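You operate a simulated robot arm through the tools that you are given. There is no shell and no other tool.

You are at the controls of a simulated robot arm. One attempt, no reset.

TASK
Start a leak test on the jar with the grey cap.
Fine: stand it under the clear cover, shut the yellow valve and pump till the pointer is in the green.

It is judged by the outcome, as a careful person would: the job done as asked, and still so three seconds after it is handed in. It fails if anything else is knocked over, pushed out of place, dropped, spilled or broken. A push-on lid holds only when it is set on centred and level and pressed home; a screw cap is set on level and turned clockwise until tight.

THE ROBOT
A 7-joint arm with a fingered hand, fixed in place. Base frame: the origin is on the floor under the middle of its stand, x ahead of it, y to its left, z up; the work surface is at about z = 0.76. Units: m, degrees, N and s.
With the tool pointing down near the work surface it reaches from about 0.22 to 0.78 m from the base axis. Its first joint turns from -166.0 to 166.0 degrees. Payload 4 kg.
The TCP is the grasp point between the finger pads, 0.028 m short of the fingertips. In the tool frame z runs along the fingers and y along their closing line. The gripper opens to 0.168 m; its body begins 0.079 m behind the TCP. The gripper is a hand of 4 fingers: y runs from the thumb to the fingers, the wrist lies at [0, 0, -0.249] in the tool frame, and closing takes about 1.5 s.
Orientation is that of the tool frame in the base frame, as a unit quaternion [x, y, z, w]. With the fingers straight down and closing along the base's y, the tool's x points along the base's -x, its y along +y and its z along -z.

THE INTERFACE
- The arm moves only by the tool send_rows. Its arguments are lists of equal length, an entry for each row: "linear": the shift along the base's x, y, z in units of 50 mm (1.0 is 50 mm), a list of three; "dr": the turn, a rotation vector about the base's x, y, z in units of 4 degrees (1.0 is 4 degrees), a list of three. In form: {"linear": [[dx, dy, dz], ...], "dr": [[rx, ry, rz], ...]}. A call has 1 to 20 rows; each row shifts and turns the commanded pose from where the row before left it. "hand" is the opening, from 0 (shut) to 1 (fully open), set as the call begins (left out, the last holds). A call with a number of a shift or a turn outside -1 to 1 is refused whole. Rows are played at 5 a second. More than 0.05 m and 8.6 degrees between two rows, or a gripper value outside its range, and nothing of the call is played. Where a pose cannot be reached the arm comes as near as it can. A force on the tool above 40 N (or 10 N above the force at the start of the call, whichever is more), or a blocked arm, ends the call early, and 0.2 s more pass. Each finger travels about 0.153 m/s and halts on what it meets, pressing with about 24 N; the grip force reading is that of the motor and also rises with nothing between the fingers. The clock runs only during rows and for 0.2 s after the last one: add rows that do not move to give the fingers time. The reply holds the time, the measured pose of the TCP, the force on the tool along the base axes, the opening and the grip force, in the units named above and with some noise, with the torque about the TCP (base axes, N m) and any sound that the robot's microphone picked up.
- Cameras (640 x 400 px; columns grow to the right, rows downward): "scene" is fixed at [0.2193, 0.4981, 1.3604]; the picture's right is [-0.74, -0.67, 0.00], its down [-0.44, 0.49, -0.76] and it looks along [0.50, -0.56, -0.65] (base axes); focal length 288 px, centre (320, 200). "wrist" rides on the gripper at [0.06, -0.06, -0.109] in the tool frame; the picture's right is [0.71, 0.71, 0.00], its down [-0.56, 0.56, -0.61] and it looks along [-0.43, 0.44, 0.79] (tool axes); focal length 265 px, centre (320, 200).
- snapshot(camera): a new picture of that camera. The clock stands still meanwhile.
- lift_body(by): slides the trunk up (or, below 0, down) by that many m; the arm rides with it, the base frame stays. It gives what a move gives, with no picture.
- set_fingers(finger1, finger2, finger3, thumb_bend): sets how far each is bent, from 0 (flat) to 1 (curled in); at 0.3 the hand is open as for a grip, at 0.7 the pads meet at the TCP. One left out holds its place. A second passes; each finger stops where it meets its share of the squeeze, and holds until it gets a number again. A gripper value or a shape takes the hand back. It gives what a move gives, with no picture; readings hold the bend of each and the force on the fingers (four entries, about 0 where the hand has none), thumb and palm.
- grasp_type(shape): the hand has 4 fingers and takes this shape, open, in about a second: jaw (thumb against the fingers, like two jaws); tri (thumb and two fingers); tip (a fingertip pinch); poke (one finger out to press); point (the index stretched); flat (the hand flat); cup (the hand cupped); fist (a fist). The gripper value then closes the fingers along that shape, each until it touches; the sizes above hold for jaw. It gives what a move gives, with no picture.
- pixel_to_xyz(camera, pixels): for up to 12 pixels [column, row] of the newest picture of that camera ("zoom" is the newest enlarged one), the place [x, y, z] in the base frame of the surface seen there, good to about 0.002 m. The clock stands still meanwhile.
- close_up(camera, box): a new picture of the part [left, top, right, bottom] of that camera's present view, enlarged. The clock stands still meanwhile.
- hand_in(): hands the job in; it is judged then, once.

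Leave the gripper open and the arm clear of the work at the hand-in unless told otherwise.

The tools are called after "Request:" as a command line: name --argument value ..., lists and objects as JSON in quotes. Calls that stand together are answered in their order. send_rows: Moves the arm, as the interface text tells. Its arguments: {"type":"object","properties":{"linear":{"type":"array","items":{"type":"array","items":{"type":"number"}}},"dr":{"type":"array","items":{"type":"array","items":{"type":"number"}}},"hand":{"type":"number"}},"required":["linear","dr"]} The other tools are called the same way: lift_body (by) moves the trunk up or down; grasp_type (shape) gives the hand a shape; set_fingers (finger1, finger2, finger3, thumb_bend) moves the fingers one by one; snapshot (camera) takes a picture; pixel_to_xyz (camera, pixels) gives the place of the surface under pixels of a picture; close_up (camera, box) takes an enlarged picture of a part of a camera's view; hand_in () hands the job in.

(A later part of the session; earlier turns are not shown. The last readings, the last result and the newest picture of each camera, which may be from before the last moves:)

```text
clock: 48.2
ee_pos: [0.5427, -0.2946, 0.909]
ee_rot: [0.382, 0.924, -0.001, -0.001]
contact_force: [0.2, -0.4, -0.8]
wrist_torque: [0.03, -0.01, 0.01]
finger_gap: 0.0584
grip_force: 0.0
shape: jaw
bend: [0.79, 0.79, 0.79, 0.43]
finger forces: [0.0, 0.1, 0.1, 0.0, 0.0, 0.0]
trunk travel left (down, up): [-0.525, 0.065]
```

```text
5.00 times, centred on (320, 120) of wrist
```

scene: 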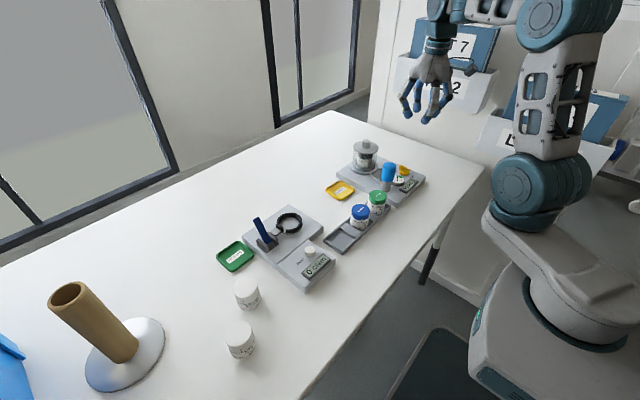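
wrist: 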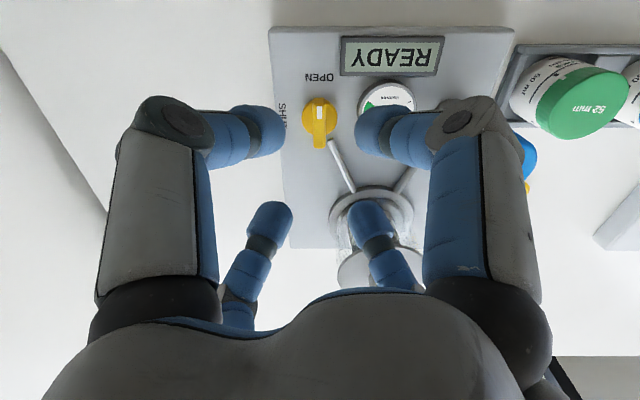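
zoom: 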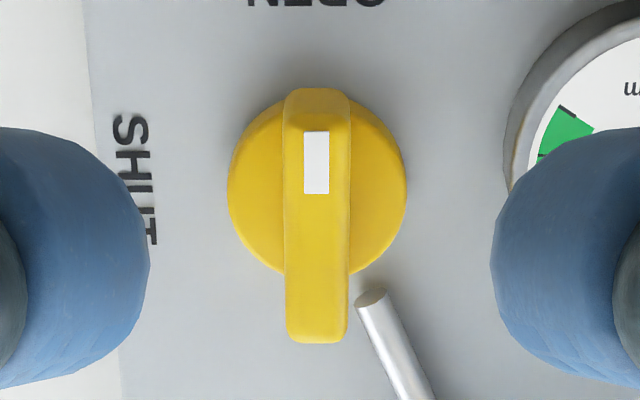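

The bar is centred between the fingers within about 1 mm. I'll lower to just above it and check.

Request:
send_rows --linear '[[0, -0.01, -0.3], [0, 0, -0.3], [0, 0, -0.3], [0, 0, -0.3], [0, 0, -0.2], [0, 0, 0], [0, 0, 0]]' --dr '[[0, 0, 0], [0, 0, 0], [0, 0, 0], [0, 0, 0], [0, 0, 0], [0, 0, 0], [0, 0, 0]]' --hand 0.32

Request:
close_up --camera "wrist" --box '[230, 80, 410, 240]'

Request:
close_up --camera "scene" --box '[370, 120, 440, 200]'

```text
clock: 49.8
ee_pos: [0.5408, -0.2932, 0.8375]
ee_rot: [0.383, 0.924, -0.001, -0.001]
contact_force: [0.2, -0.8, -0.3]
wrist_torque: [0.01, 0.0, -0.03]
finger_gap: 0.0545
grip_force: 0.1
shape: jaw
bend: [0.79, 0.79, 0.79, 0.44]
finger forces: [0.0, 0.0, 0.0, 0.1, 0.0, 0.0]
trunk travel left (down, up): [-0.525, 0.065]
```

```text
2.50 times, centred on (320, 160) of wrist
```

zoom: 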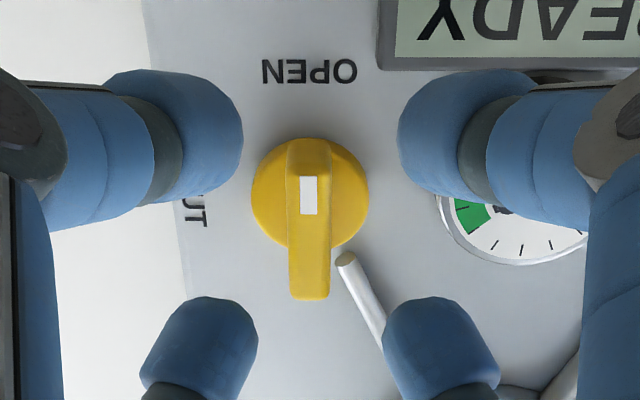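

```text
5.00 times, centred on (405, 160) of scene
```

zoom: 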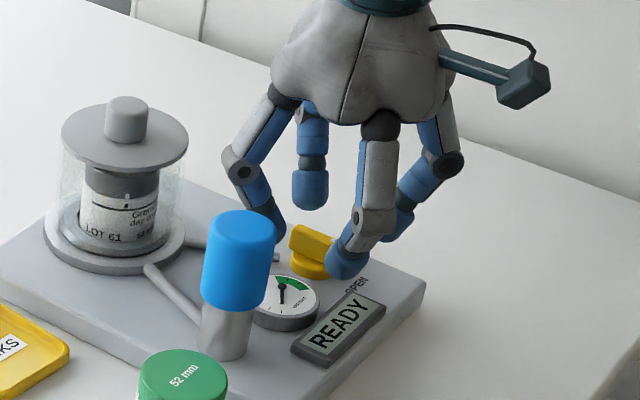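

The bar sits about 2.4 mm toward -y of the hand axis. I'll correct that and lower 9 mm so the fingertips are at about 0.8005, just above gauge height.

Request:
send_rows --linear '[[0.02, -0.048, 0], [0, 0, -0.06], [0, 0, -0.06], [0, 0, -0.06], [0, 0, 0], [0, 0, 0]]' --dr '[[0, 0, 0], [0, 0, 0], [0, 0, 0], [0, 0, 0], [0, 0, 0], [0, 0, 0]]'

Request:
close_up --camera "wrist" --box '[230, 80, 410, 240]'

Request:
close_up --camera "scene" --box '[380, 145, 430, 195]'

```text
clock: 51.2
ee_pos: [0.5434, -0.2951, 0.8275]
ee_rot: [0.383, 0.924, -0.001, 0.0]
contact_force: [0.0, 0.0, 0.2]
wrist_torque: [0.03, -0.02, 0.02]
finger_gap: 0.0541
grip_force: 0.1
shape: jaw
bend: [0.79, 0.79, 0.79, 0.44]
finger forces: [0.0, 0.0, 0.0, 0.0, 0.0, 0.0]
trunk travel left (down, up): [-0.525, 0.065]
```

```text
2.50 times, centred on (320, 160) of wrist
```

zoom: 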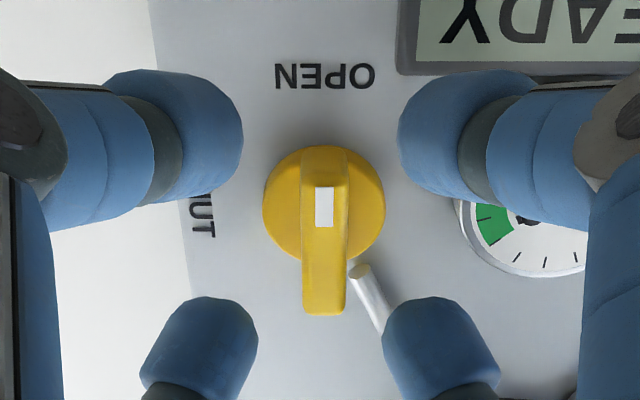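

```text
8.00 times, centred on (405, 170) of scene
```

zoom: 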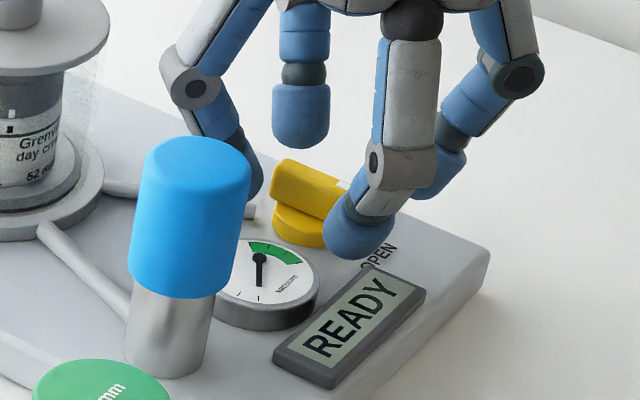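

The bar is centred in the cage. Closing the fingers onto the bar.

Request:
send_rows --linear '[[0, 0, 0], [0, 0, 0], [0, 0, 0], [0, 0, 0], [0, 0, 0], [0, 0, 0]]' --dr '[[0, 0, 0], [0, 0, 0], [0, 0, 0], [0, 0, 0], [0, 0, 0], [0, 0, 0]]' --hand 0

Request:
close_up --camera "wrist" --box '[230, 80, 410, 240]'

Request:
close_up --camera "scene" --box '[380, 145, 430, 195]'

```text
clock: 52.6
ee_pos: [0.5438, -0.2947, 0.8272]
ee_rot: [0.383, 0.924, -0.001, -0.001]
contact_force: [0.0, 1.9, -3.3]
wrist_torque: [0.04, 0.02, 0.0]
finger_gap: 0.0153
grip_force: 24.2
shape: jaw
bend: [0.74, 0.74, 0.74, 0.63]
finger forces: [20.0, 20.1, 19.2, 0.1, 19.2, 0.0]
trunk travel left (down, up): [-0.525, 0.065]
```

```text
2.50 times, centred on (320, 160) of wrist
```

zoom: 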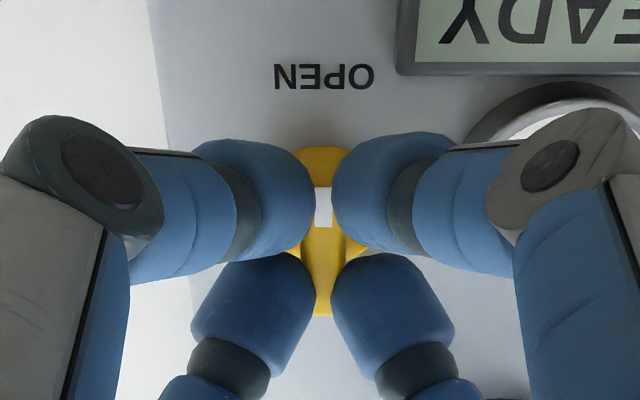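

```text
8.00 times, centred on (405, 170) of scene
```

zoom: 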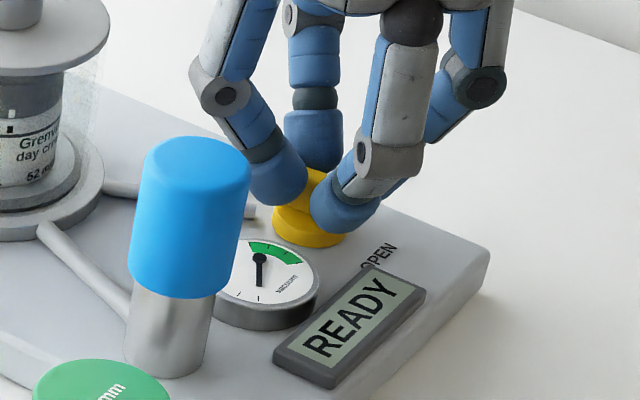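

The four fingers cage the bar on both sides. I'll turn the first 30° counter-clockwise about the vertical and check.

Request:
send_rows --linear '[[0, 0, 0], [0, 0, 0], [0, 0, 0], [0, 0, 0], [0, 0, 0], [0, 0, 0], [0, 0, 0], [0, 0, 0], [0, 0, 0], [0, 0, 0], [0, 0, 0]]' --dr '[[0, 0, 0.75], [0, 0, 0.75], [0, 0, 0.75], [0, 0, 0.75], [0, 0, 0.75], [0, 0, 0.75], [0, 0, 0.75], [0, 0, 0.75], [0, 0, 0.75], [0, 0, 0.75], [0, 0, 0]]'

Request:
snapshot --camera "wrist"

Request:
close_up --camera "scene" --box '[370, 130, 440, 200]'

```text
clock: 55.0
ee_pos: [0.5439, -0.2954, 0.8279]
ee_rot: [0.129, 0.992, -0.001, 0.001]
contact_force: [6.7, -1.0, -0.3]
wrist_torque: [0.04, -0.12, 0.01]
finger_gap: 0.0151
grip_force: 23.5
shape: jaw
bend: [0.74, 0.74, 0.74, 0.63]
finger forces: [20.9, 19.3, 21.3, 0.0, 22.5, 0.1]
trunk travel left (down, up): [-0.525, 0.065]
```

```text
taken
```

wrist: 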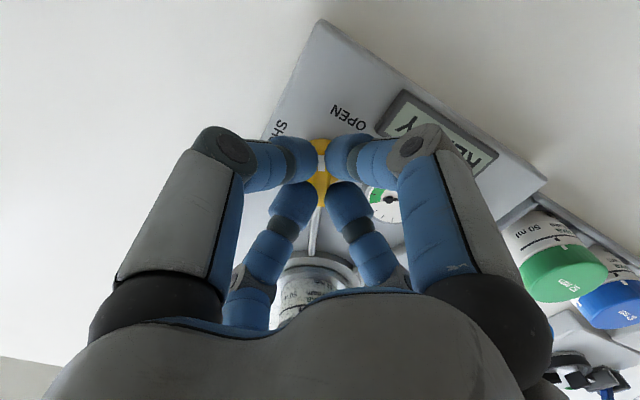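

```text
5.71 times, centred on (405, 165) of scene
```

zoom: 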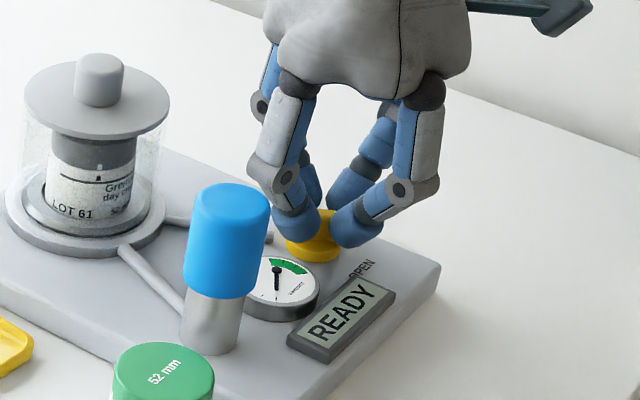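

The bar turns with the hand and the side force is small. Continuing another 32°.

Request:
send_rows --linear '[[0, 0, 0], [0, 0, 0], [0, 0, 0], [0, 0, 0], [0, 0, 0], [0, 0, 0], [0, 0, 0], [0, 0, 0], [0, 0, 0], [0, 0, 0], [0, 0, 0]]' --dr '[[0, 0, 0.8], [0, 0, 0.8], [0, 0, 0.8], [0, 0, 0.8], [0, 0, 0.8], [0, 0, 0.8], [0, 0, 0.8], [0, 0, 0.8], [0, 0, 0.8], [0, 0, 0.8], [0, 0, 0]]'

Request:
snapshot --camera "wrist"

Request:
close_up --camera "scene" --box '[330, 120, 440, 200]'

```text
clock: 57.4
ee_pos: [0.5438, -0.2957, 0.8266]
ee_rot: [-0.148, 0.989, -0.001, 0.001]
contact_force: [7.6, -2.3, -0.6]
wrist_torque: [-0.03, -0.16, -0.04]
finger_gap: 0.0152
grip_force: 23.9
shape: jaw
bend: [0.74, 0.74, 0.74, 0.63]
finger forces: [20.0, 19.7, 23.9, 0.0, 23.9, 0.0]
trunk travel left (down, up): [-0.525, 0.065]
```

```text
taken
```

wrist: 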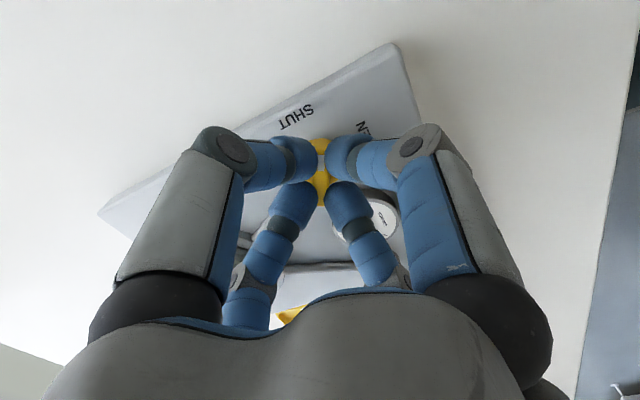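

```text
5.00 times, centred on (385, 160) of scene
```

zoom: 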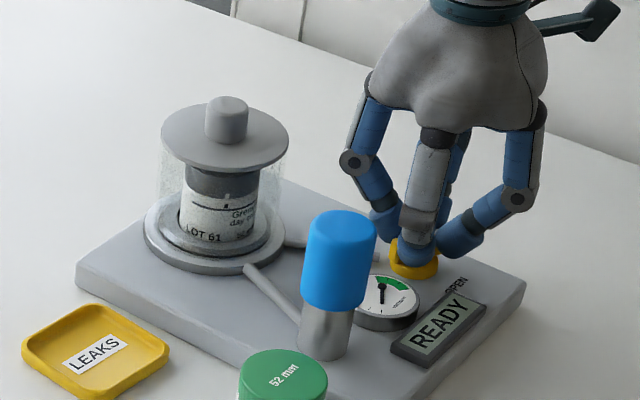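

62° turned so far. I'll do the last 28° to SHUT.

Request:
send_rows --linear '[[0, 0, 0], [0, 0, 0], [0, 0, 0], [0, 0, 0], [0, 0, 0], [0, 0, 0], [0, 0, 0], [0, 0, 0], [0, 0, 0], [0, 0, 0], [0, 0, 0]]' --dr '[[0, 0, 0.75], [0, 0, 0.75], [0, 0, 0.75], [0, 0, 0.75], [0, 0, 0.75], [0, 0, 0.75], [0, 0, 0.75], [0, 0, 0.75], [0, 0, 0.75], [0, 0, 0.25], [0, 0, 0]]'

Request:
snapshot --camera "wrist"

Request:
close_up --camera "scene" --box '[330, 120, 440, 200]'

```text
clock: 59.8
ee_pos: [0.5457, -0.297, 0.8272]
ee_rot: [-0.383, 0.924, -0.001, 0.001]
contact_force: [17.4, -7.3, 5.4]
wrist_torque: [-0.14, -0.35, -0.04]
finger_gap: 0.0154
grip_force: 24.1
shape: jaw
bend: [0.74, 0.74, 0.74, 0.63]
finger forces: [18.4, 20.4, 30.0, 0.1, 26.6, 0.0]
trunk travel left (down, up): [-0.525, 0.065]
```

```text
taken
```

wrist: 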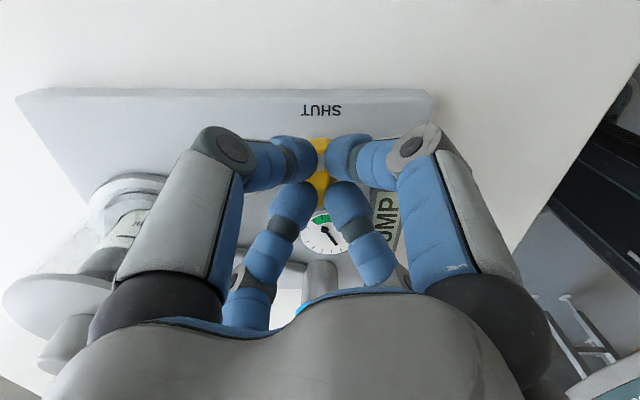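

```text
5.00 times, centred on (385, 160) of scene
```

zoom: 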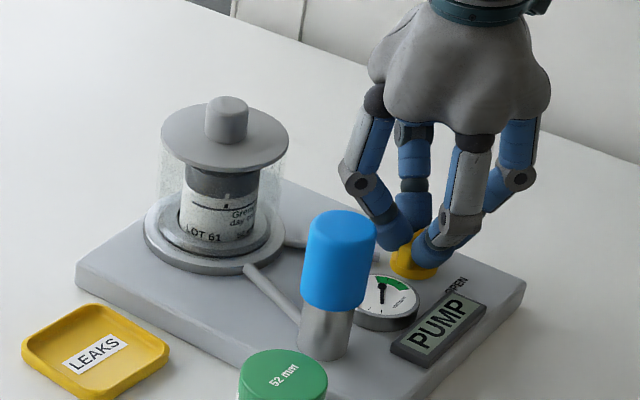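

The display now says PUMP, so the valve is shut. I'll release the bar and lift straight up.

Request:
send_rows --linear '[[0, 0, 0], [0, 0, 0], [0, 0, 0], [0, 0, 0]]' --dr '[[0, 0, 0], [0, 0, 0], [0, 0, 0], [0, 0, 0]]' --hand 0.32

Request:
send_rows --linear '[[0, 0, 0.2], [0, 0, 0.4], [0, 0, 0.6], [0, 0, 0.6], [0, 0, 0.6], [0, 0, 0.6], [0, 0, 0.3], [0, 0, 0]]' --dr '[[0, 0, 0], [0, 0, 0], [0, 0, 0], [0, 0, 0], [0, 0, 0], [0, 0, 0], [0, 0, 0], [0, 0, 0]]'

Request:
snapshot --camera "wrist"

Request:
close_up --camera "scene" --box '[330, 130, 430, 210]'

```text
clock: 60.8
ee_pos: [0.5424, -0.2949, 0.827]
ee_rot: [-0.383, 0.924, 0.0, 0.0]
contact_force: [-0.2, -0.2, 0.6]
wrist_torque: [0.01, -0.04, 0.0]
finger_gap: 0.0535
grip_force: 0.1
shape: jaw
bend: [0.79, 0.79, 0.79, 0.44]
finger forces: [0.1, 0.1, 0.0, 0.1, 0.1, 0.1]
trunk travel left (down, up): [-0.525, 0.065]
```

```text
clock: 62.6
ee_pos: [0.5432, -0.2971, 0.9932]
ee_rot: [-0.382, 0.924, 0.0, 0.001]
contact_force: [-0.7, -0.9, 0.1]
wrist_torque: [0.0, -0.03, 0.01]
finger_gap: 0.0534
grip_force: 0.0
shape: jaw
bend: [0.79, 0.79, 0.79, 0.44]
finger forces: [0.0, 0.0, 0.1, 0.1, 0.1, 0.0]
trunk travel left (down, up): [-0.525, 0.065]
```

```text
taken
```

wrist: 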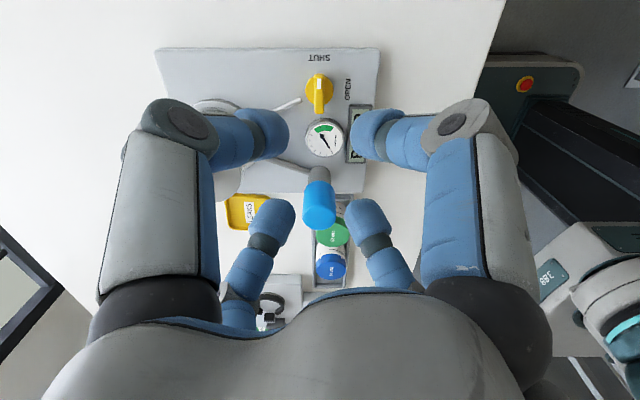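

```text
5.00 times, centred on (380, 170) of scene
```

zoom: 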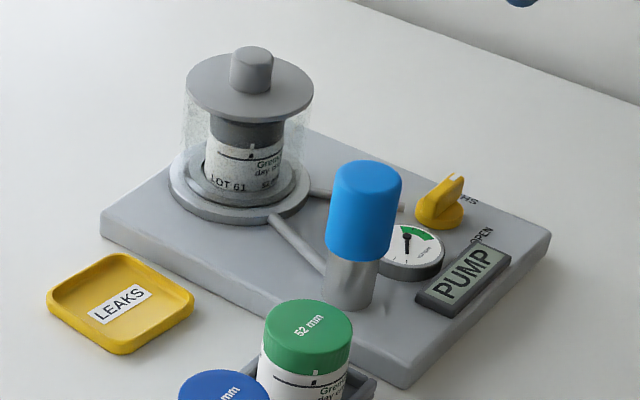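

The valve mark now points at SHUT. Next is the pump: I'll zoom on the blue head and measure its top.

Request:
close_up --camera "wrist" --box '[280, 150, 360, 250]'

Request:
pixel_to_xyz --camera "wrist" --pixels '[[320, 210], [306, 210], [334, 210], [320, 195], [320, 224], [310, 198], [331, 198], [320, 176], [309, 220], [331, 220]]'

Request:
close_up --camera "scene" --box '[380, 155, 420, 195]'

```text
4.00 times, centred on (320, 200) of wrist
```

zoom: 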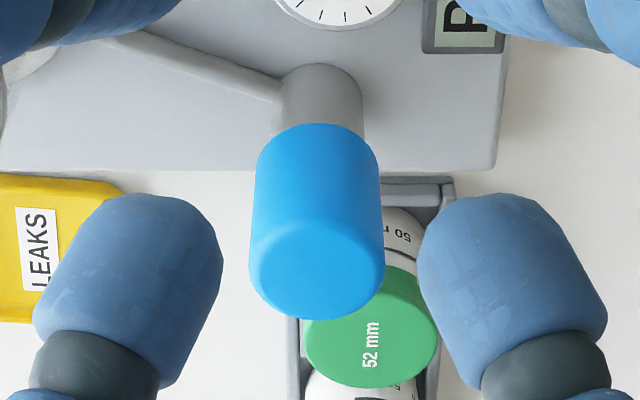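

```text
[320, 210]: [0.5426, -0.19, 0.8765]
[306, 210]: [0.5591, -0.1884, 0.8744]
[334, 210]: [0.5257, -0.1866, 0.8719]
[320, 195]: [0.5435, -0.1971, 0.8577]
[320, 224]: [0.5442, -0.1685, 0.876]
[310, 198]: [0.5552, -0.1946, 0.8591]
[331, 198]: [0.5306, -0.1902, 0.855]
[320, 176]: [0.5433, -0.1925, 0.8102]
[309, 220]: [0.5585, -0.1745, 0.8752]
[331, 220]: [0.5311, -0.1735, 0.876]
```

```text
10.00 times, centred on (400, 175) of scene
```

zoom: 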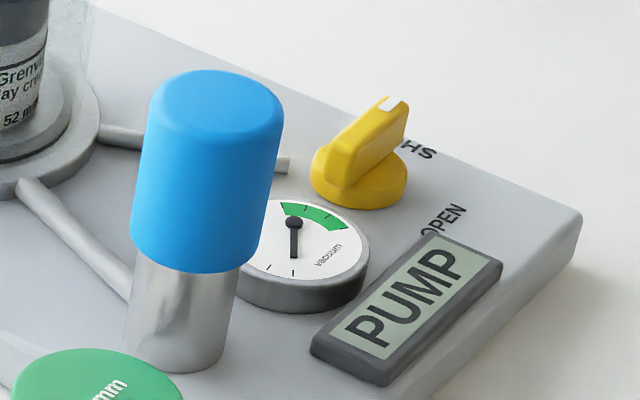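

The pump head's top is at z 0.8765, centred near (0.5425, -0.180), about 35 mm across. I'll try the fist shape for pressing and look at how it sits.

Request:
grasp_type --shape "fist"

Request:
snapshot --camera "wrist"

Request:
close_up --camera "scene" --box '[360, 60, 480, 200]'

```text
clock: 63.5
ee_pos: [0.5439, -0.2972, 0.9924]
ee_rot: [-0.383, 0.924, -0.001, 0.0]
contact_force: [0.5, 0.2, -0.1]
wrist_torque: [0.0, 0.0, 0.03]
finger_gap: 0.0001
grip_force: 0.0
shape: fist
bend: [0.88, 0.87, 0.88, 0.68]
finger forces: [0.0, 0.1, 0.0, 0.0, 0.1, 0.0]
trunk travel left (down, up): [-0.525, 0.065]
```

```text
taken
```

wrist: 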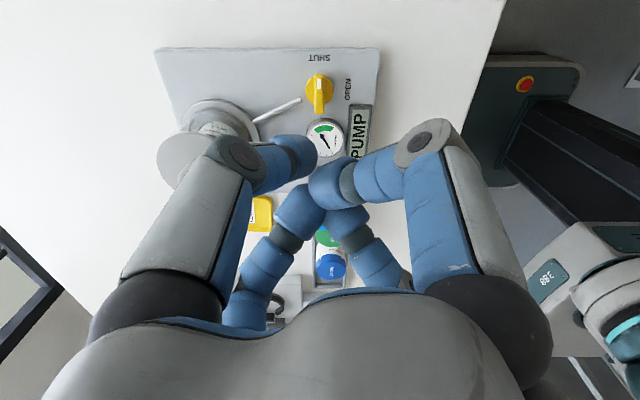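

```text
2.86 times, centred on (420, 130) of scene
```

zoom: 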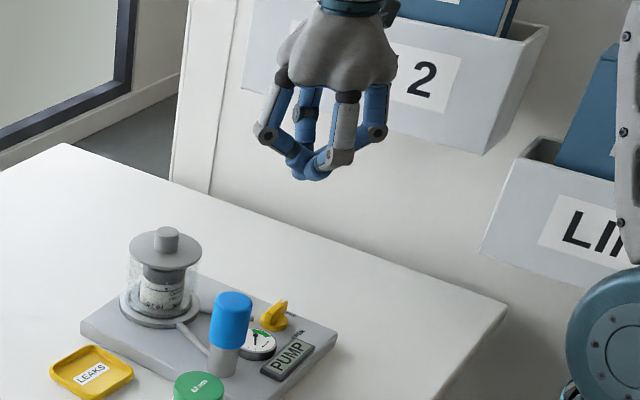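

In the fist the curled tips interlace. I'll compare it with the poke shape, which is meant for pressing.

Request:
grasp_type --shape "poke"

Request:
snapshot --camera "wrist"

Request:
close_up --camera "scene" --box '[400, 60, 480, 130]'

```text
clock: 64.4
ee_pos: [0.5455, -0.2963, 0.9922]
ee_rot: [-0.382, 0.924, -0.001, 0.001]
contact_force: [-1.2, -0.2, -0.4]
wrist_torque: [0.0, -0.01, 0.01]
finger_gap: 0.0001
grip_force: 0.0
shape: poke
bend: [1.0, 1.0, 1.0, 0.7]
finger forces: [0.0, 0.1, 0.0, 0.0, 0.1, 0.0]
trunk travel left (down, up): [-0.525, 0.065]
```

```text
taken
```

wrist: 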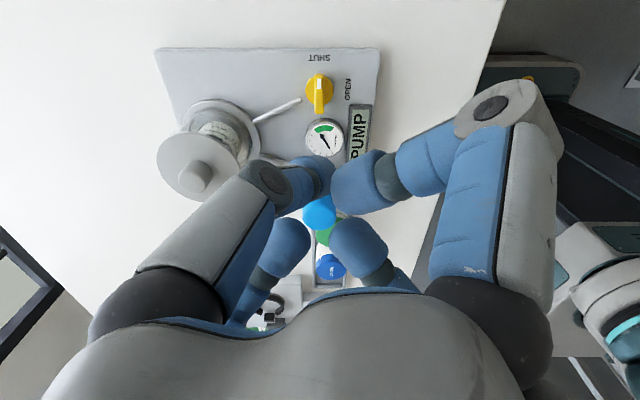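

```text
5.71 times, centred on (440, 95) of scene
```

zoom: 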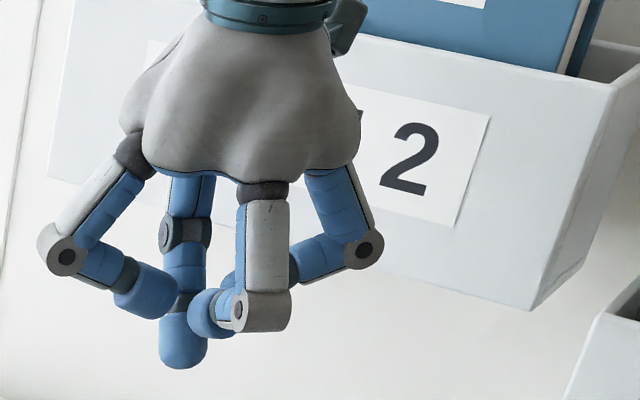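

Poke puts the pressing finger off the hand's axis. I'll look at the plain jaw closed, where all four tips should meet on the axis.

Request:
grasp_type --shape "jaw"

Request:
send_rows --linear '[[0, 0, 0], [0, 0, 0], [0, 0, 0], [0, 0, 0], [0, 0, 0], [0, 0, 0], [0, 0, 0], [0, 0, 0]]' --dr '[[0, 0, 0], [0, 0, 0], [0, 0, 0], [0, 0, 0], [0, 0, 0], [0, 0, 0], [0, 0, 0], [0, 0, 0]]' --hand 0

Request:
snapshot --camera "wrist"

Request:
close_up --camera "scene" --box '[400, 60, 480, 130]'

```text
clock: 65.3
ee_pos: [0.545, -0.298, 0.9929]
ee_rot: [-0.383, 0.924, -0.001, 0.001]
contact_force: [-0.4, 0.4, -0.9]
wrist_torque: [0.01, 0.0, 0.01]
finger_gap: 0.1677
grip_force: 0.0
shape: jaw
bend: [0.3, 0.3, 0.3, 0.3]
finger forces: [0.0, 0.1, 0.0, 0.0, 0.1, 0.1]
trunk travel left (down, up): [-0.525, 0.065]
```

```text
clock: 67.1
ee_pos: [0.5438, -0.297, 0.9918]
ee_rot: [-0.383, 0.924, -0.001, 0.0]
contact_force: [-0.1, 0.6, 1.1]
wrist_torque: [-0.01, -0.02, -0.03]
finger_gap: 0.0
grip_force: 24.2
shape: jaw
bend: [0.7, 0.7, 0.7, 0.7]
finger forces: [0.0, 0.0, 0.0, 0.0, 0.1, 0.0]
trunk travel left (down, up): [-0.525, 0.065]
```

```text
taken
```

wrist: 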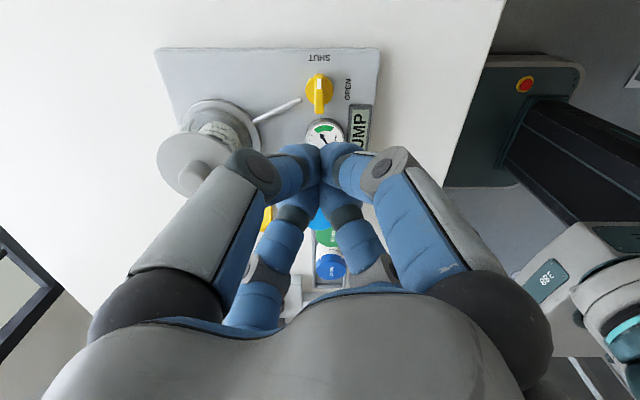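

```text
5.71 times, centred on (440, 95) of scene
```

zoom: 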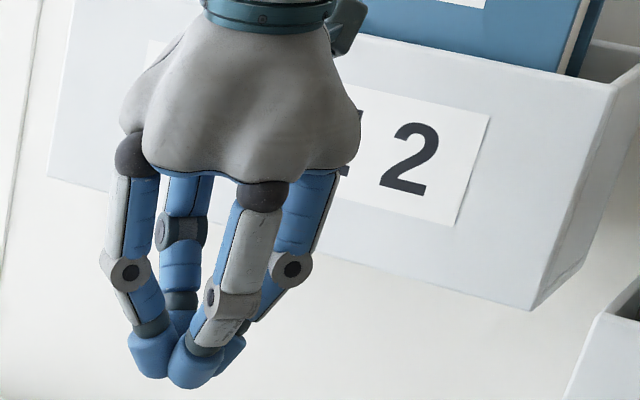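

The closed jaw makes a neat symmetric bundle on the axis, so I'll press with that. Moving over the pump head, with the tips about 25 mm above it.

Request:
send_rows --linear '[[-0.036, 0.4, 0], [0, 0.6, 0], [0, 0.6, 0], [0, 0.5, -0.2], [0, 0.24, -0.5], [0, 0, -0.5], [0, 0, 0], [0, 0, 0]]' --dr '[[0, 0, 0], [0, 0, 0], [0, 0, 0], [0, 0, 0], [0, 0, 0], [0, 0, 0], [0, 0, 0], [0, 0, 0]]'

Request:
snapshot --camera "wrist"

Request:
close_up --camera "scene" --box '[350, 100, 440, 200]'

```text
clock: 68.9
ee_pos: [0.5445, -0.1791, 0.9329]
ee_rot: [-0.382, 0.924, 0.0, 0.0]
contact_force: [-0.3, 0.3, 0.8]
wrist_torque: [0.01, 0.0, 0.01]
finger_gap: 0.0
grip_force: 24.0
shape: jaw
bend: [0.7, 0.7, 0.7, 0.7]
finger forces: [0.0, 0.0, 0.0, 0.1, 0.0, 0.0]
trunk travel left (down, up): [-0.525, 0.065]
```

```text
taken
```

wrist: 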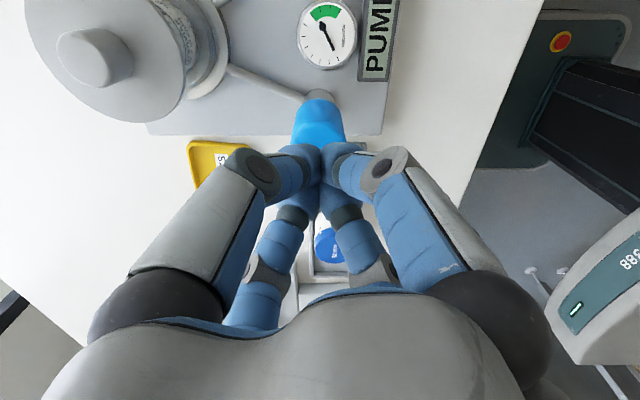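

```text
4.00 times, centred on (395, 150) of scene
```

zoom: 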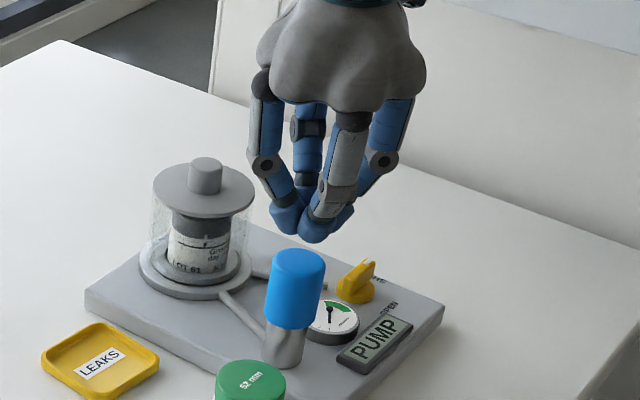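

I'll double-check the head's centre against the bundle with the scene camera's depth.

Request:
pixel_to_xyz --camera "zoom" --pixels '[[298, 262], [275, 262], [321, 264], [298, 251], [298, 280], [283, 253], [313, 276], [310, 235], [285, 225], [335, 225]]'

Request:
close_up --camera "wrist" --box '[250, 60, 400, 220]'

```text
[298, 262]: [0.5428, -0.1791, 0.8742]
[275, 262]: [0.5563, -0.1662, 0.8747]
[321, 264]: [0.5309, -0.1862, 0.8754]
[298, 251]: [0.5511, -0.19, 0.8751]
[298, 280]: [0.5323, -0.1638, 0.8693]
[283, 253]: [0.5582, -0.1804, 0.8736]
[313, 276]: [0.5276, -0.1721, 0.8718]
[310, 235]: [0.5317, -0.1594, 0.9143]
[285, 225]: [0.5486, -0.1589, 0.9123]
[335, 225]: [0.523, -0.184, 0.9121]
```

```text
2.50 times, centred on (325, 140) of wrist
```

zoom: 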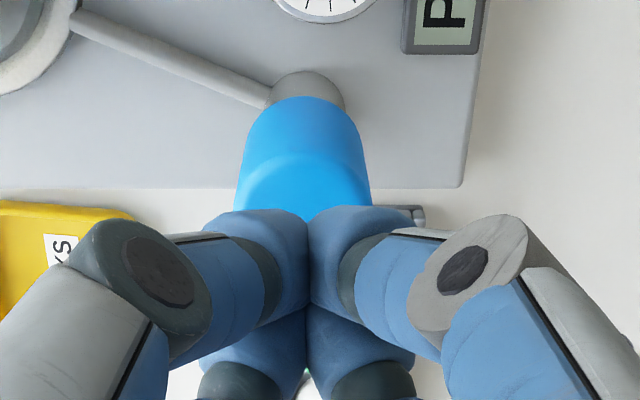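

The head centre, about (0.543, -0.178), lines up with the bundle. I'll lower to near contact, then press gently to learn the pump's stiffness and travel.

Request:
send_rows --linear '[[-0.01, 0.01, -0.2], [0, 0, -0.2], [0, 0, -0.1], [0, 0, -0.06], [0, 0, 0]]' --dr '[[0, 0, 0], [0, 0, 0], [0, 0, 0], [0, 0, 0], [0, 0, 0]]'

Request:
send_rows --linear '[[0, 0, -0.06], [0, 0, -0.06], [0, 0, 0]]' --dr '[[0, 0, 0], [0, 0, 0], [0, 0, 0]]'

Request:
close_up --camera "scene" --box '[360, 130, 430, 200]'

```text
clock: 70.1
ee_pos: [0.5412, -0.1787, 0.9048]
ee_rot: [-0.383, 0.924, -0.001, 0.0]
contact_force: [1.1, 1.2, 1.4]
wrist_torque: [-0.01, -0.01, 0.0]
finger_gap: 0.0002
grip_force: 23.6
shape: jaw
bend: [0.7, 0.7, 0.7, 0.7]
finger forces: [0.0, 0.0, 0.0, 0.1, 0.0, 0.1]
trunk travel left (down, up): [-0.525, 0.065]
```

```text
clock: 70.9
ee_pos: [0.5405, -0.1782, 0.9001]
ee_rot: [-0.382, 0.924, -0.001, 0.001]
contact_force: [0.1, -0.4, 1.4]
wrist_torque: [0.03, 0.0, 0.04]
finger_gap: 0.0
grip_force: 24.1
shape: jaw
bend: [0.7, 0.7, 0.7, 0.7]
finger forces: [0.0, 0.0, 0.0, 0.1, 0.0, 0.0]
trunk travel left (down, up): [-0.525, 0.065]
```

```text
5.71 times, centred on (395, 165) of scene
```

zoom: 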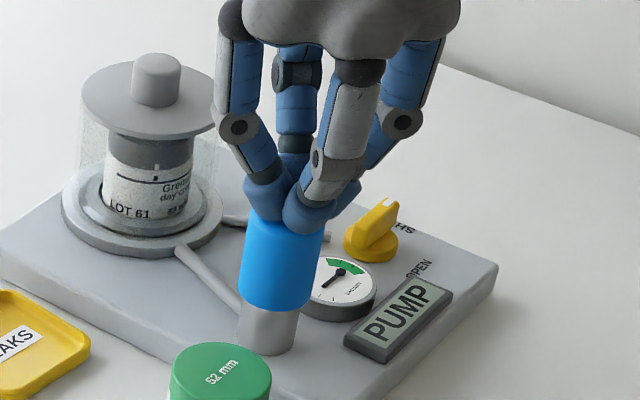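

The force is barely 1–2 N, but the gauge pointer looks different. I'll zoom on the gauge.

Request:
close_up --camera "scene" --box '[390, 170, 418, 190]'

Request:
close_up --camera "wrist" --box '[280, 0, 420, 110]'

```text
16.00 times, centred on (404, 180) of scene
```

zoom: 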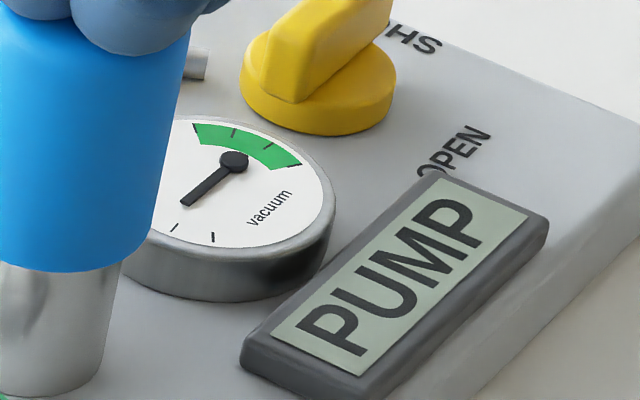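

```text
3.64 times, centred on (350, 55) of wrist
```

zoom: 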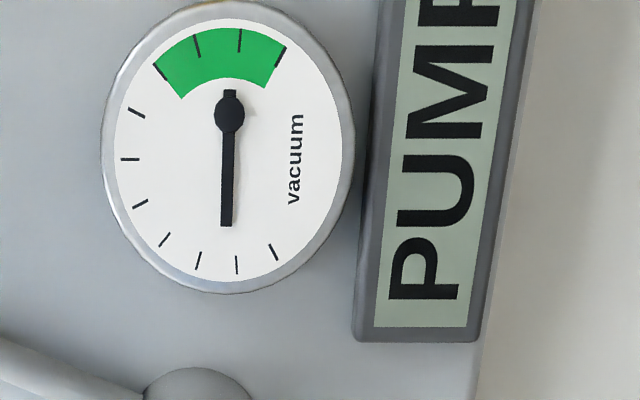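

The pointer has moved to about tick 1 already. Green runs from about tick 7 to tick 10. I'll press further in measured steps and watch it.

Request:
send_rows --linear '[[0, 0, -0.1], [0, 0, -0.1], [0, 0, 0]]' --dr '[[0, 0, 0], [0, 0, 0], [0, 0, 0]]'

Request:
close_up --camera "wrist" --box '[280, 0, 420, 110]'

Request:
close_up --camera "scene" --box '[370, 150, 420, 195]'

```text
clock: 71.7
ee_pos: [0.5412, -0.18, 0.8891]
ee_rot: [-0.383, 0.924, 0.0, 0.0]
contact_force: [0.4, 0.2, 2.3]
wrist_torque: [0.0, 0.01, 0.0]
finger_gap: 0.0
grip_force: 24.2
shape: jaw
bend: [0.7, 0.7, 0.7, 0.7]
finger forces: [0.0, 0.0, 0.1, 0.0, 0.0, 0.0]
trunk travel left (down, up): [-0.525, 0.065]
```

```text
3.64 times, centred on (350, 55) of wrist
```

zoom: 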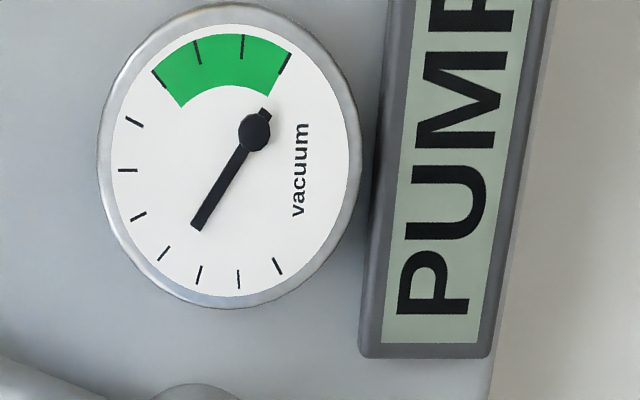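

```text
8.89 times, centred on (395, 172) of scene
```

zoom: 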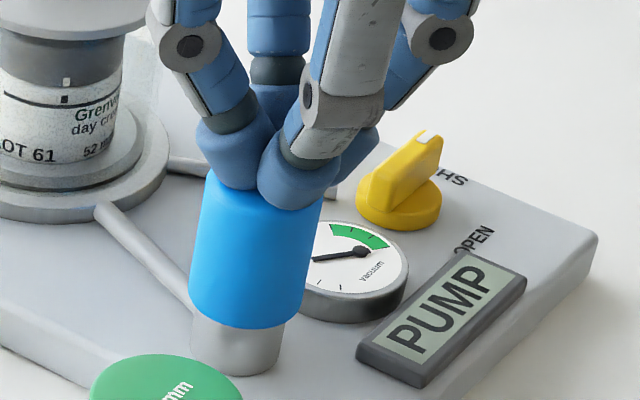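

The pointer reads about 2.6 after 15 mm of stroke, with only 2 N needed. Continuing this stroke downward.

Request:
send_rows --linear '[[0, 0, -0.1], [0, 0, -0.1], [0, 0, 0]]' --dr '[[0, 0, 0], [0, 0, 0], [0, 0, 0]]'

Request:
close_up --camera "wrist" --box '[280, 0, 420, 110]'

Request:
close_up --camera "scene" --box '[370, 150, 420, 195]'

```text
clock: 72.3
ee_pos: [0.5412, -0.1806, 0.8864]
ee_rot: [-0.383, 0.924, -0.005, 0.005]
contact_force: [-5.2, 1.3, 27.0]
wrist_torque: [0.08, 0.34, -0.01]
finger_gap: 0.0
grip_force: 24.0
shape: jaw
bend: [0.7, 0.7, 0.7, 0.7]
finger forces: [0.1, 0.1, 0.1, 0.0, 0.0, 0.0]
trunk travel left (down, up): [-0.525, 0.065]
stopped in row 3: the force on the tool passed its limit at 43 N (the readings are from after the stop); the commanded pose is now the measured one
```

```text
3.64 times, centred on (350, 55) of wrist
```

zoom: 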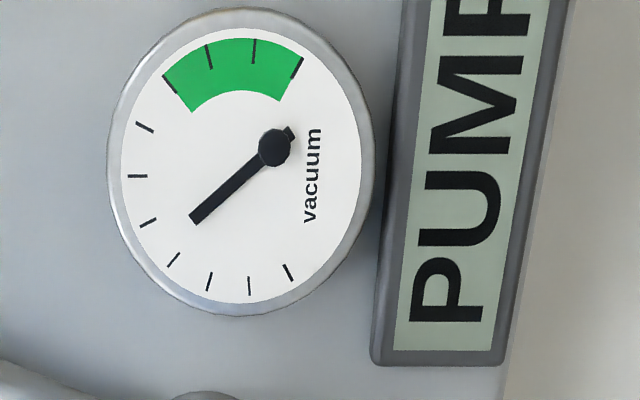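

```text
8.89 times, centred on (395, 172) of scene
```

zoom: 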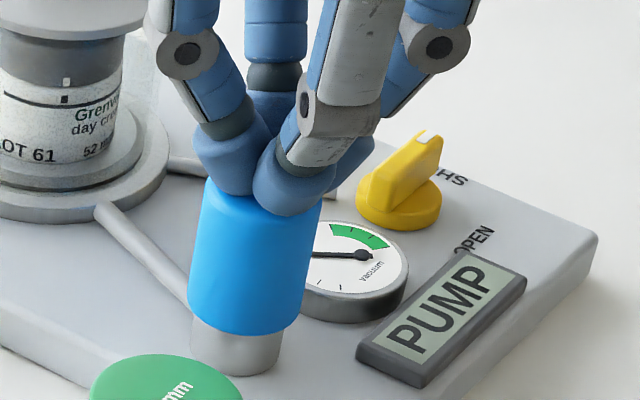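

The stroke bottoms out at TCP about 0.887, and one stroke gives roughly 3.3 ticks. I'll raise the hand to let the head spring back and check that the reading holds.

Request:
send_rows --linear '[[0, 0, 0.1], [0, 0, 0.2], [0, 0, 0.2], [0, 0, 0.06], [0, 0, 0]]' --dr '[[0, 0, 0], [0, 0, 0], [0, 0, 0], [0, 0, 0], [0, 0, 0]]'

Request:
close_up --camera "wrist" --box '[280, 0, 420, 110]'

Request:
close_up --camera "scene" --box '[330, 130, 430, 200]'

```text
clock: 73.5
ee_pos: [0.5437, -0.1803, 0.9114]
ee_rot: [-0.383, 0.924, -0.003, 0.003]
contact_force: [-0.6, -0.7, 0.7]
wrist_torque: [0.0, 0.02, -0.02]
finger_gap: 0.0002
grip_force: 24.5
shape: jaw
bend: [0.7, 0.7, 0.7, 0.7]
finger forces: [0.0, 0.0, 0.1, 0.0, 0.0, 0.0]
trunk travel left (down, up): [-0.525, 0.065]
```

```text
3.64 times, centred on (350, 55) of wrist
```

zoom: 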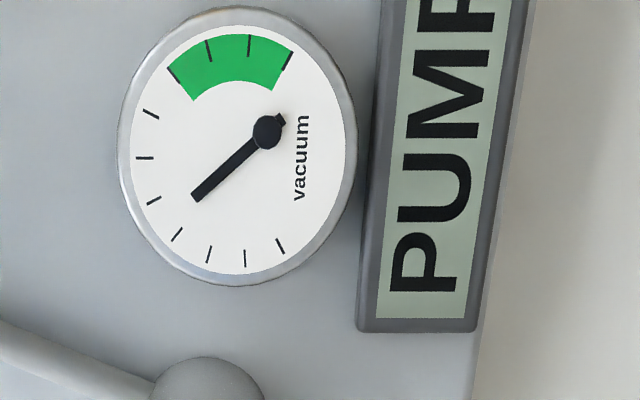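

```text
5.71 times, centred on (380, 165) of scene
```

zoom: 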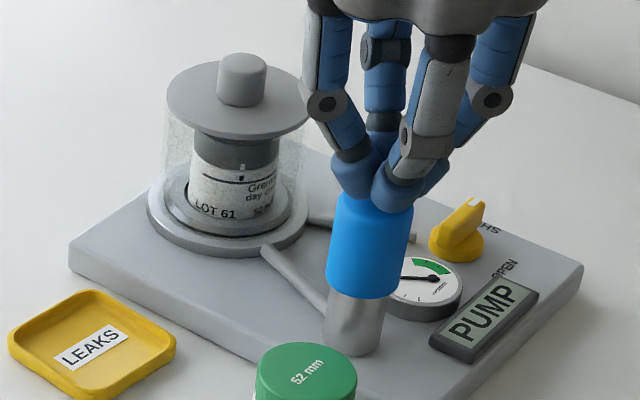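

The reading holds at about 3.3 and the head is back up. Second stroke, stopping just short of the bottom.

Request:
send_rows --linear '[[0, 0, -0.12], [0, 0, -0.12], [0, 0, -0.12], [0, 0, -0.1], [0, 0, 0]]' --dr '[[0, 0, 0], [0, 0, 0], [0, 0, 0], [0, 0, 0], [0, 0, 0]]'

Request:
close_up --camera "wrist" --box '[280, 0, 420, 110]'

```text
clock: 74.7
ee_pos: [0.5431, -0.1801, 0.8872]
ee_rot: [-0.383, 0.924, -0.003, 0.004]
contact_force: [1.4, 0.3, 3.2]
wrist_torque: [-0.02, -0.01, 0.05]
finger_gap: 0.0001
grip_force: 23.8
shape: jaw
bend: [0.7, 0.7, 0.7, 0.7]
finger forces: [0.0, 0.0, 0.0, 0.1, 0.0, 0.0]
trunk travel left (down, up): [-0.525, 0.065]
```

```text
3.64 times, centred on (350, 55) of wrist
```

zoom: 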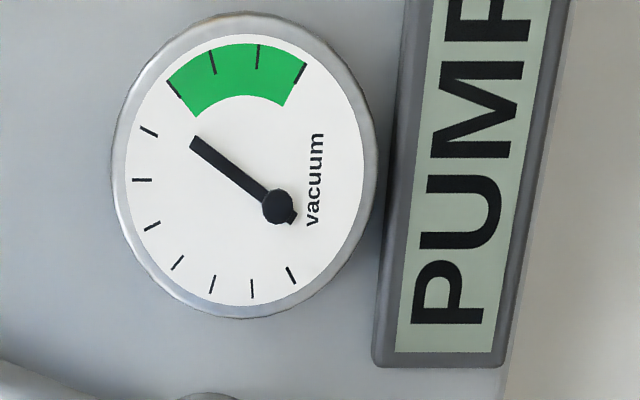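

The pointer is at about 6.4, just short of green. I'll raise again for a partial third stroke.

Request:
send_rows --linear '[[0, 0, 0.1], [0, 0, 0.2], [0, 0, 0.17], [0, 0, 0]]' --dr '[[0, 0, 0], [0, 0, 0], [0, 0, 0], [0, 0, 0]]'

Request:
close_up --camera "wrist" --box '[280, 0, 420, 110]'

```text
clock: 75.7
ee_pos: [0.5434, -0.1801, 0.9109]
ee_rot: [-0.383, 0.924, -0.003, 0.003]
contact_force: [0.1, 0.1, -0.3]
wrist_torque: [-0.02, -0.01, -0.03]
finger_gap: 0.0001
grip_force: 23.5
shape: jaw
bend: [0.7, 0.7, 0.7, 0.7]
finger forces: [0.0, 0.1, 0.1, 0.0, 0.0, 0.1]
trunk travel left (down, up): [-0.525, 0.065]
```

```text
3.64 times, centred on (350, 55) of wrist
```

zoom: 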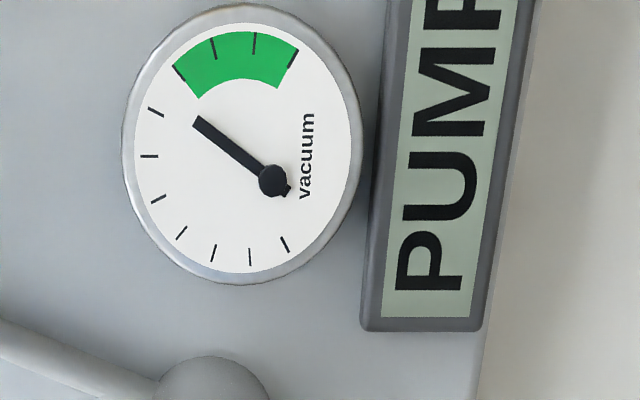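

The reading holds. Now a partial stroke, about 10 mm of plunger travel, watching the gauge.

Request:
send_rows --linear '[[0, 0, -0.12], [0, 0, -0.12], [0, 0, -0.08], [0, 0, 0]]' --dr '[[0, 0, 0], [0, 0, 0], [0, 0, 0], [0, 0, 0]]'

Request:
close_up --camera "wrist" --box '[280, 0, 420, 110]'

```text
clock: 76.7
ee_pos: [0.5443, -0.1791, 0.8943]
ee_rot: [-0.383, 0.924, -0.004, 0.004]
contact_force: [0.3, -1.0, 2.0]
wrist_torque: [-0.01, 0.0, -0.03]
finger_gap: 0.0001
grip_force: 23.8
shape: jaw
bend: [0.7, 0.7, 0.7, 0.7]
finger forces: [0.1, 0.0, 0.0, 0.0, 0.1, 0.0]
trunk travel left (down, up): [-0.525, 0.065]
```

```text
3.64 times, centred on (350, 55) of wrist
```

zoom: 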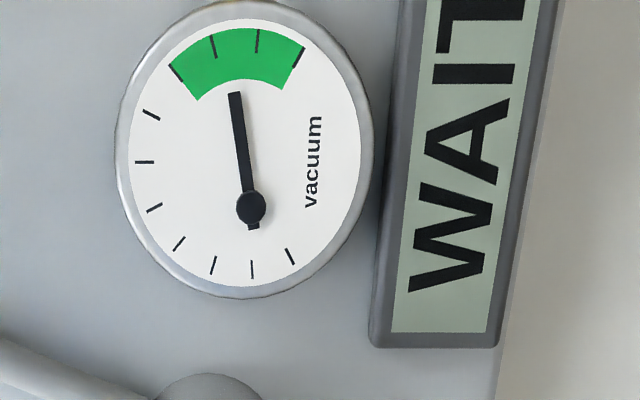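

The pointer sits mid-green and the display says WAIT, so the test is running. I'll raise the hand straight up off the pump and look at the gauge again.

Request:
send_rows --linear '[[0, 0, 0.15], [0, 0, 0.25], [0, 0, 0.4], [0, 0, 0.6], [0, 0, 0.6], [0, 0, 0.4], [0, 0, 0]]' --dr '[[0, 0, 0], [0, 0, 0], [0, 0, 0], [0, 0, 0], [0, 0, 0], [0, 0, 0], [0, 0, 0]]'

Request:
snapshot --camera "wrist"

Request:
close_up --camera "scene" --box '[330, 130, 430, 205]'

```text
clock: 78.3
ee_pos: [0.5417, -0.1793, 1.0163]
ee_rot: [-0.383, 0.924, -0.002, 0.003]
contact_force: [-0.1, 0.7, -0.3]
wrist_torque: [-0.04, 0.03, 0.02]
finger_gap: 0.0001
grip_force: 23.8
shape: jaw
bend: [0.7, 0.7, 0.7, 0.7]
finger forces: [0.1, 0.0, 0.0, 0.0, 0.1, 0.0]
trunk travel left (down, up): [-0.525, 0.065]
```

```text
taken
```

wrist: 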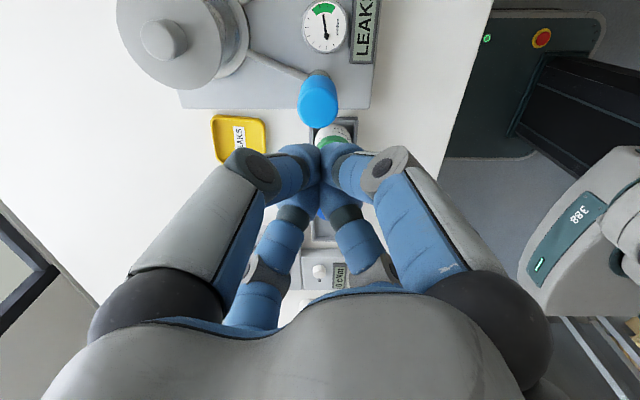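

```text
5.33 times, centred on (380, 168) of scene
```

zoom: 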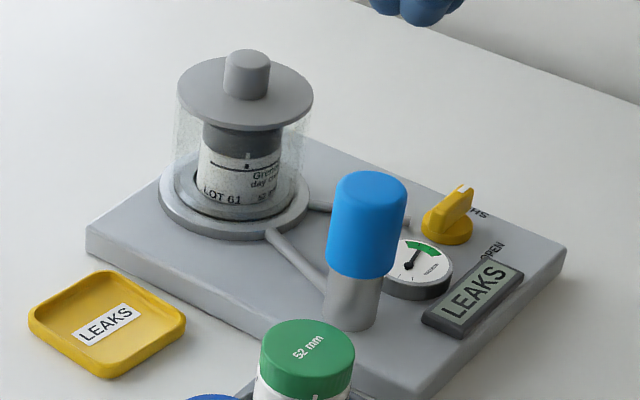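

The display now says LEAKS, so the tester is giving its verdict. I was only asked to start the test and bring the pointer into the green. I'll check where the pointer is now.

Request:
close_up --camera "wrist" --box '[290, 0, 390, 80]'

Request:
close_up --camera "scene" --box '[390, 170, 418, 190]'

```text
5.00 times, centred on (340, 40) of wrist
```

zoom: 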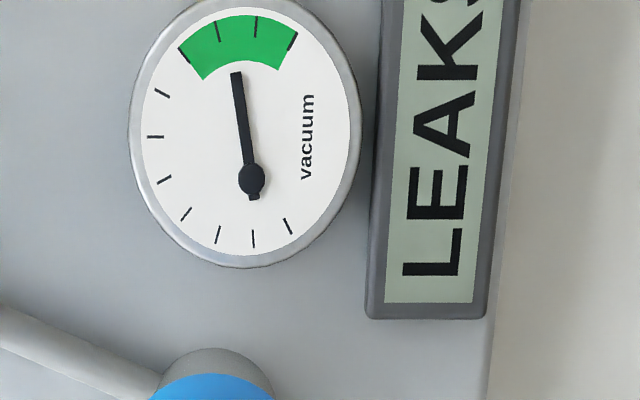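

```text
16.00 times, centred on (404, 180) of scene
```

zoom: 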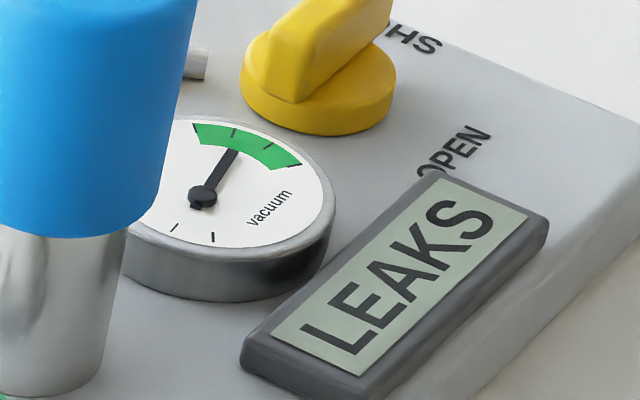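

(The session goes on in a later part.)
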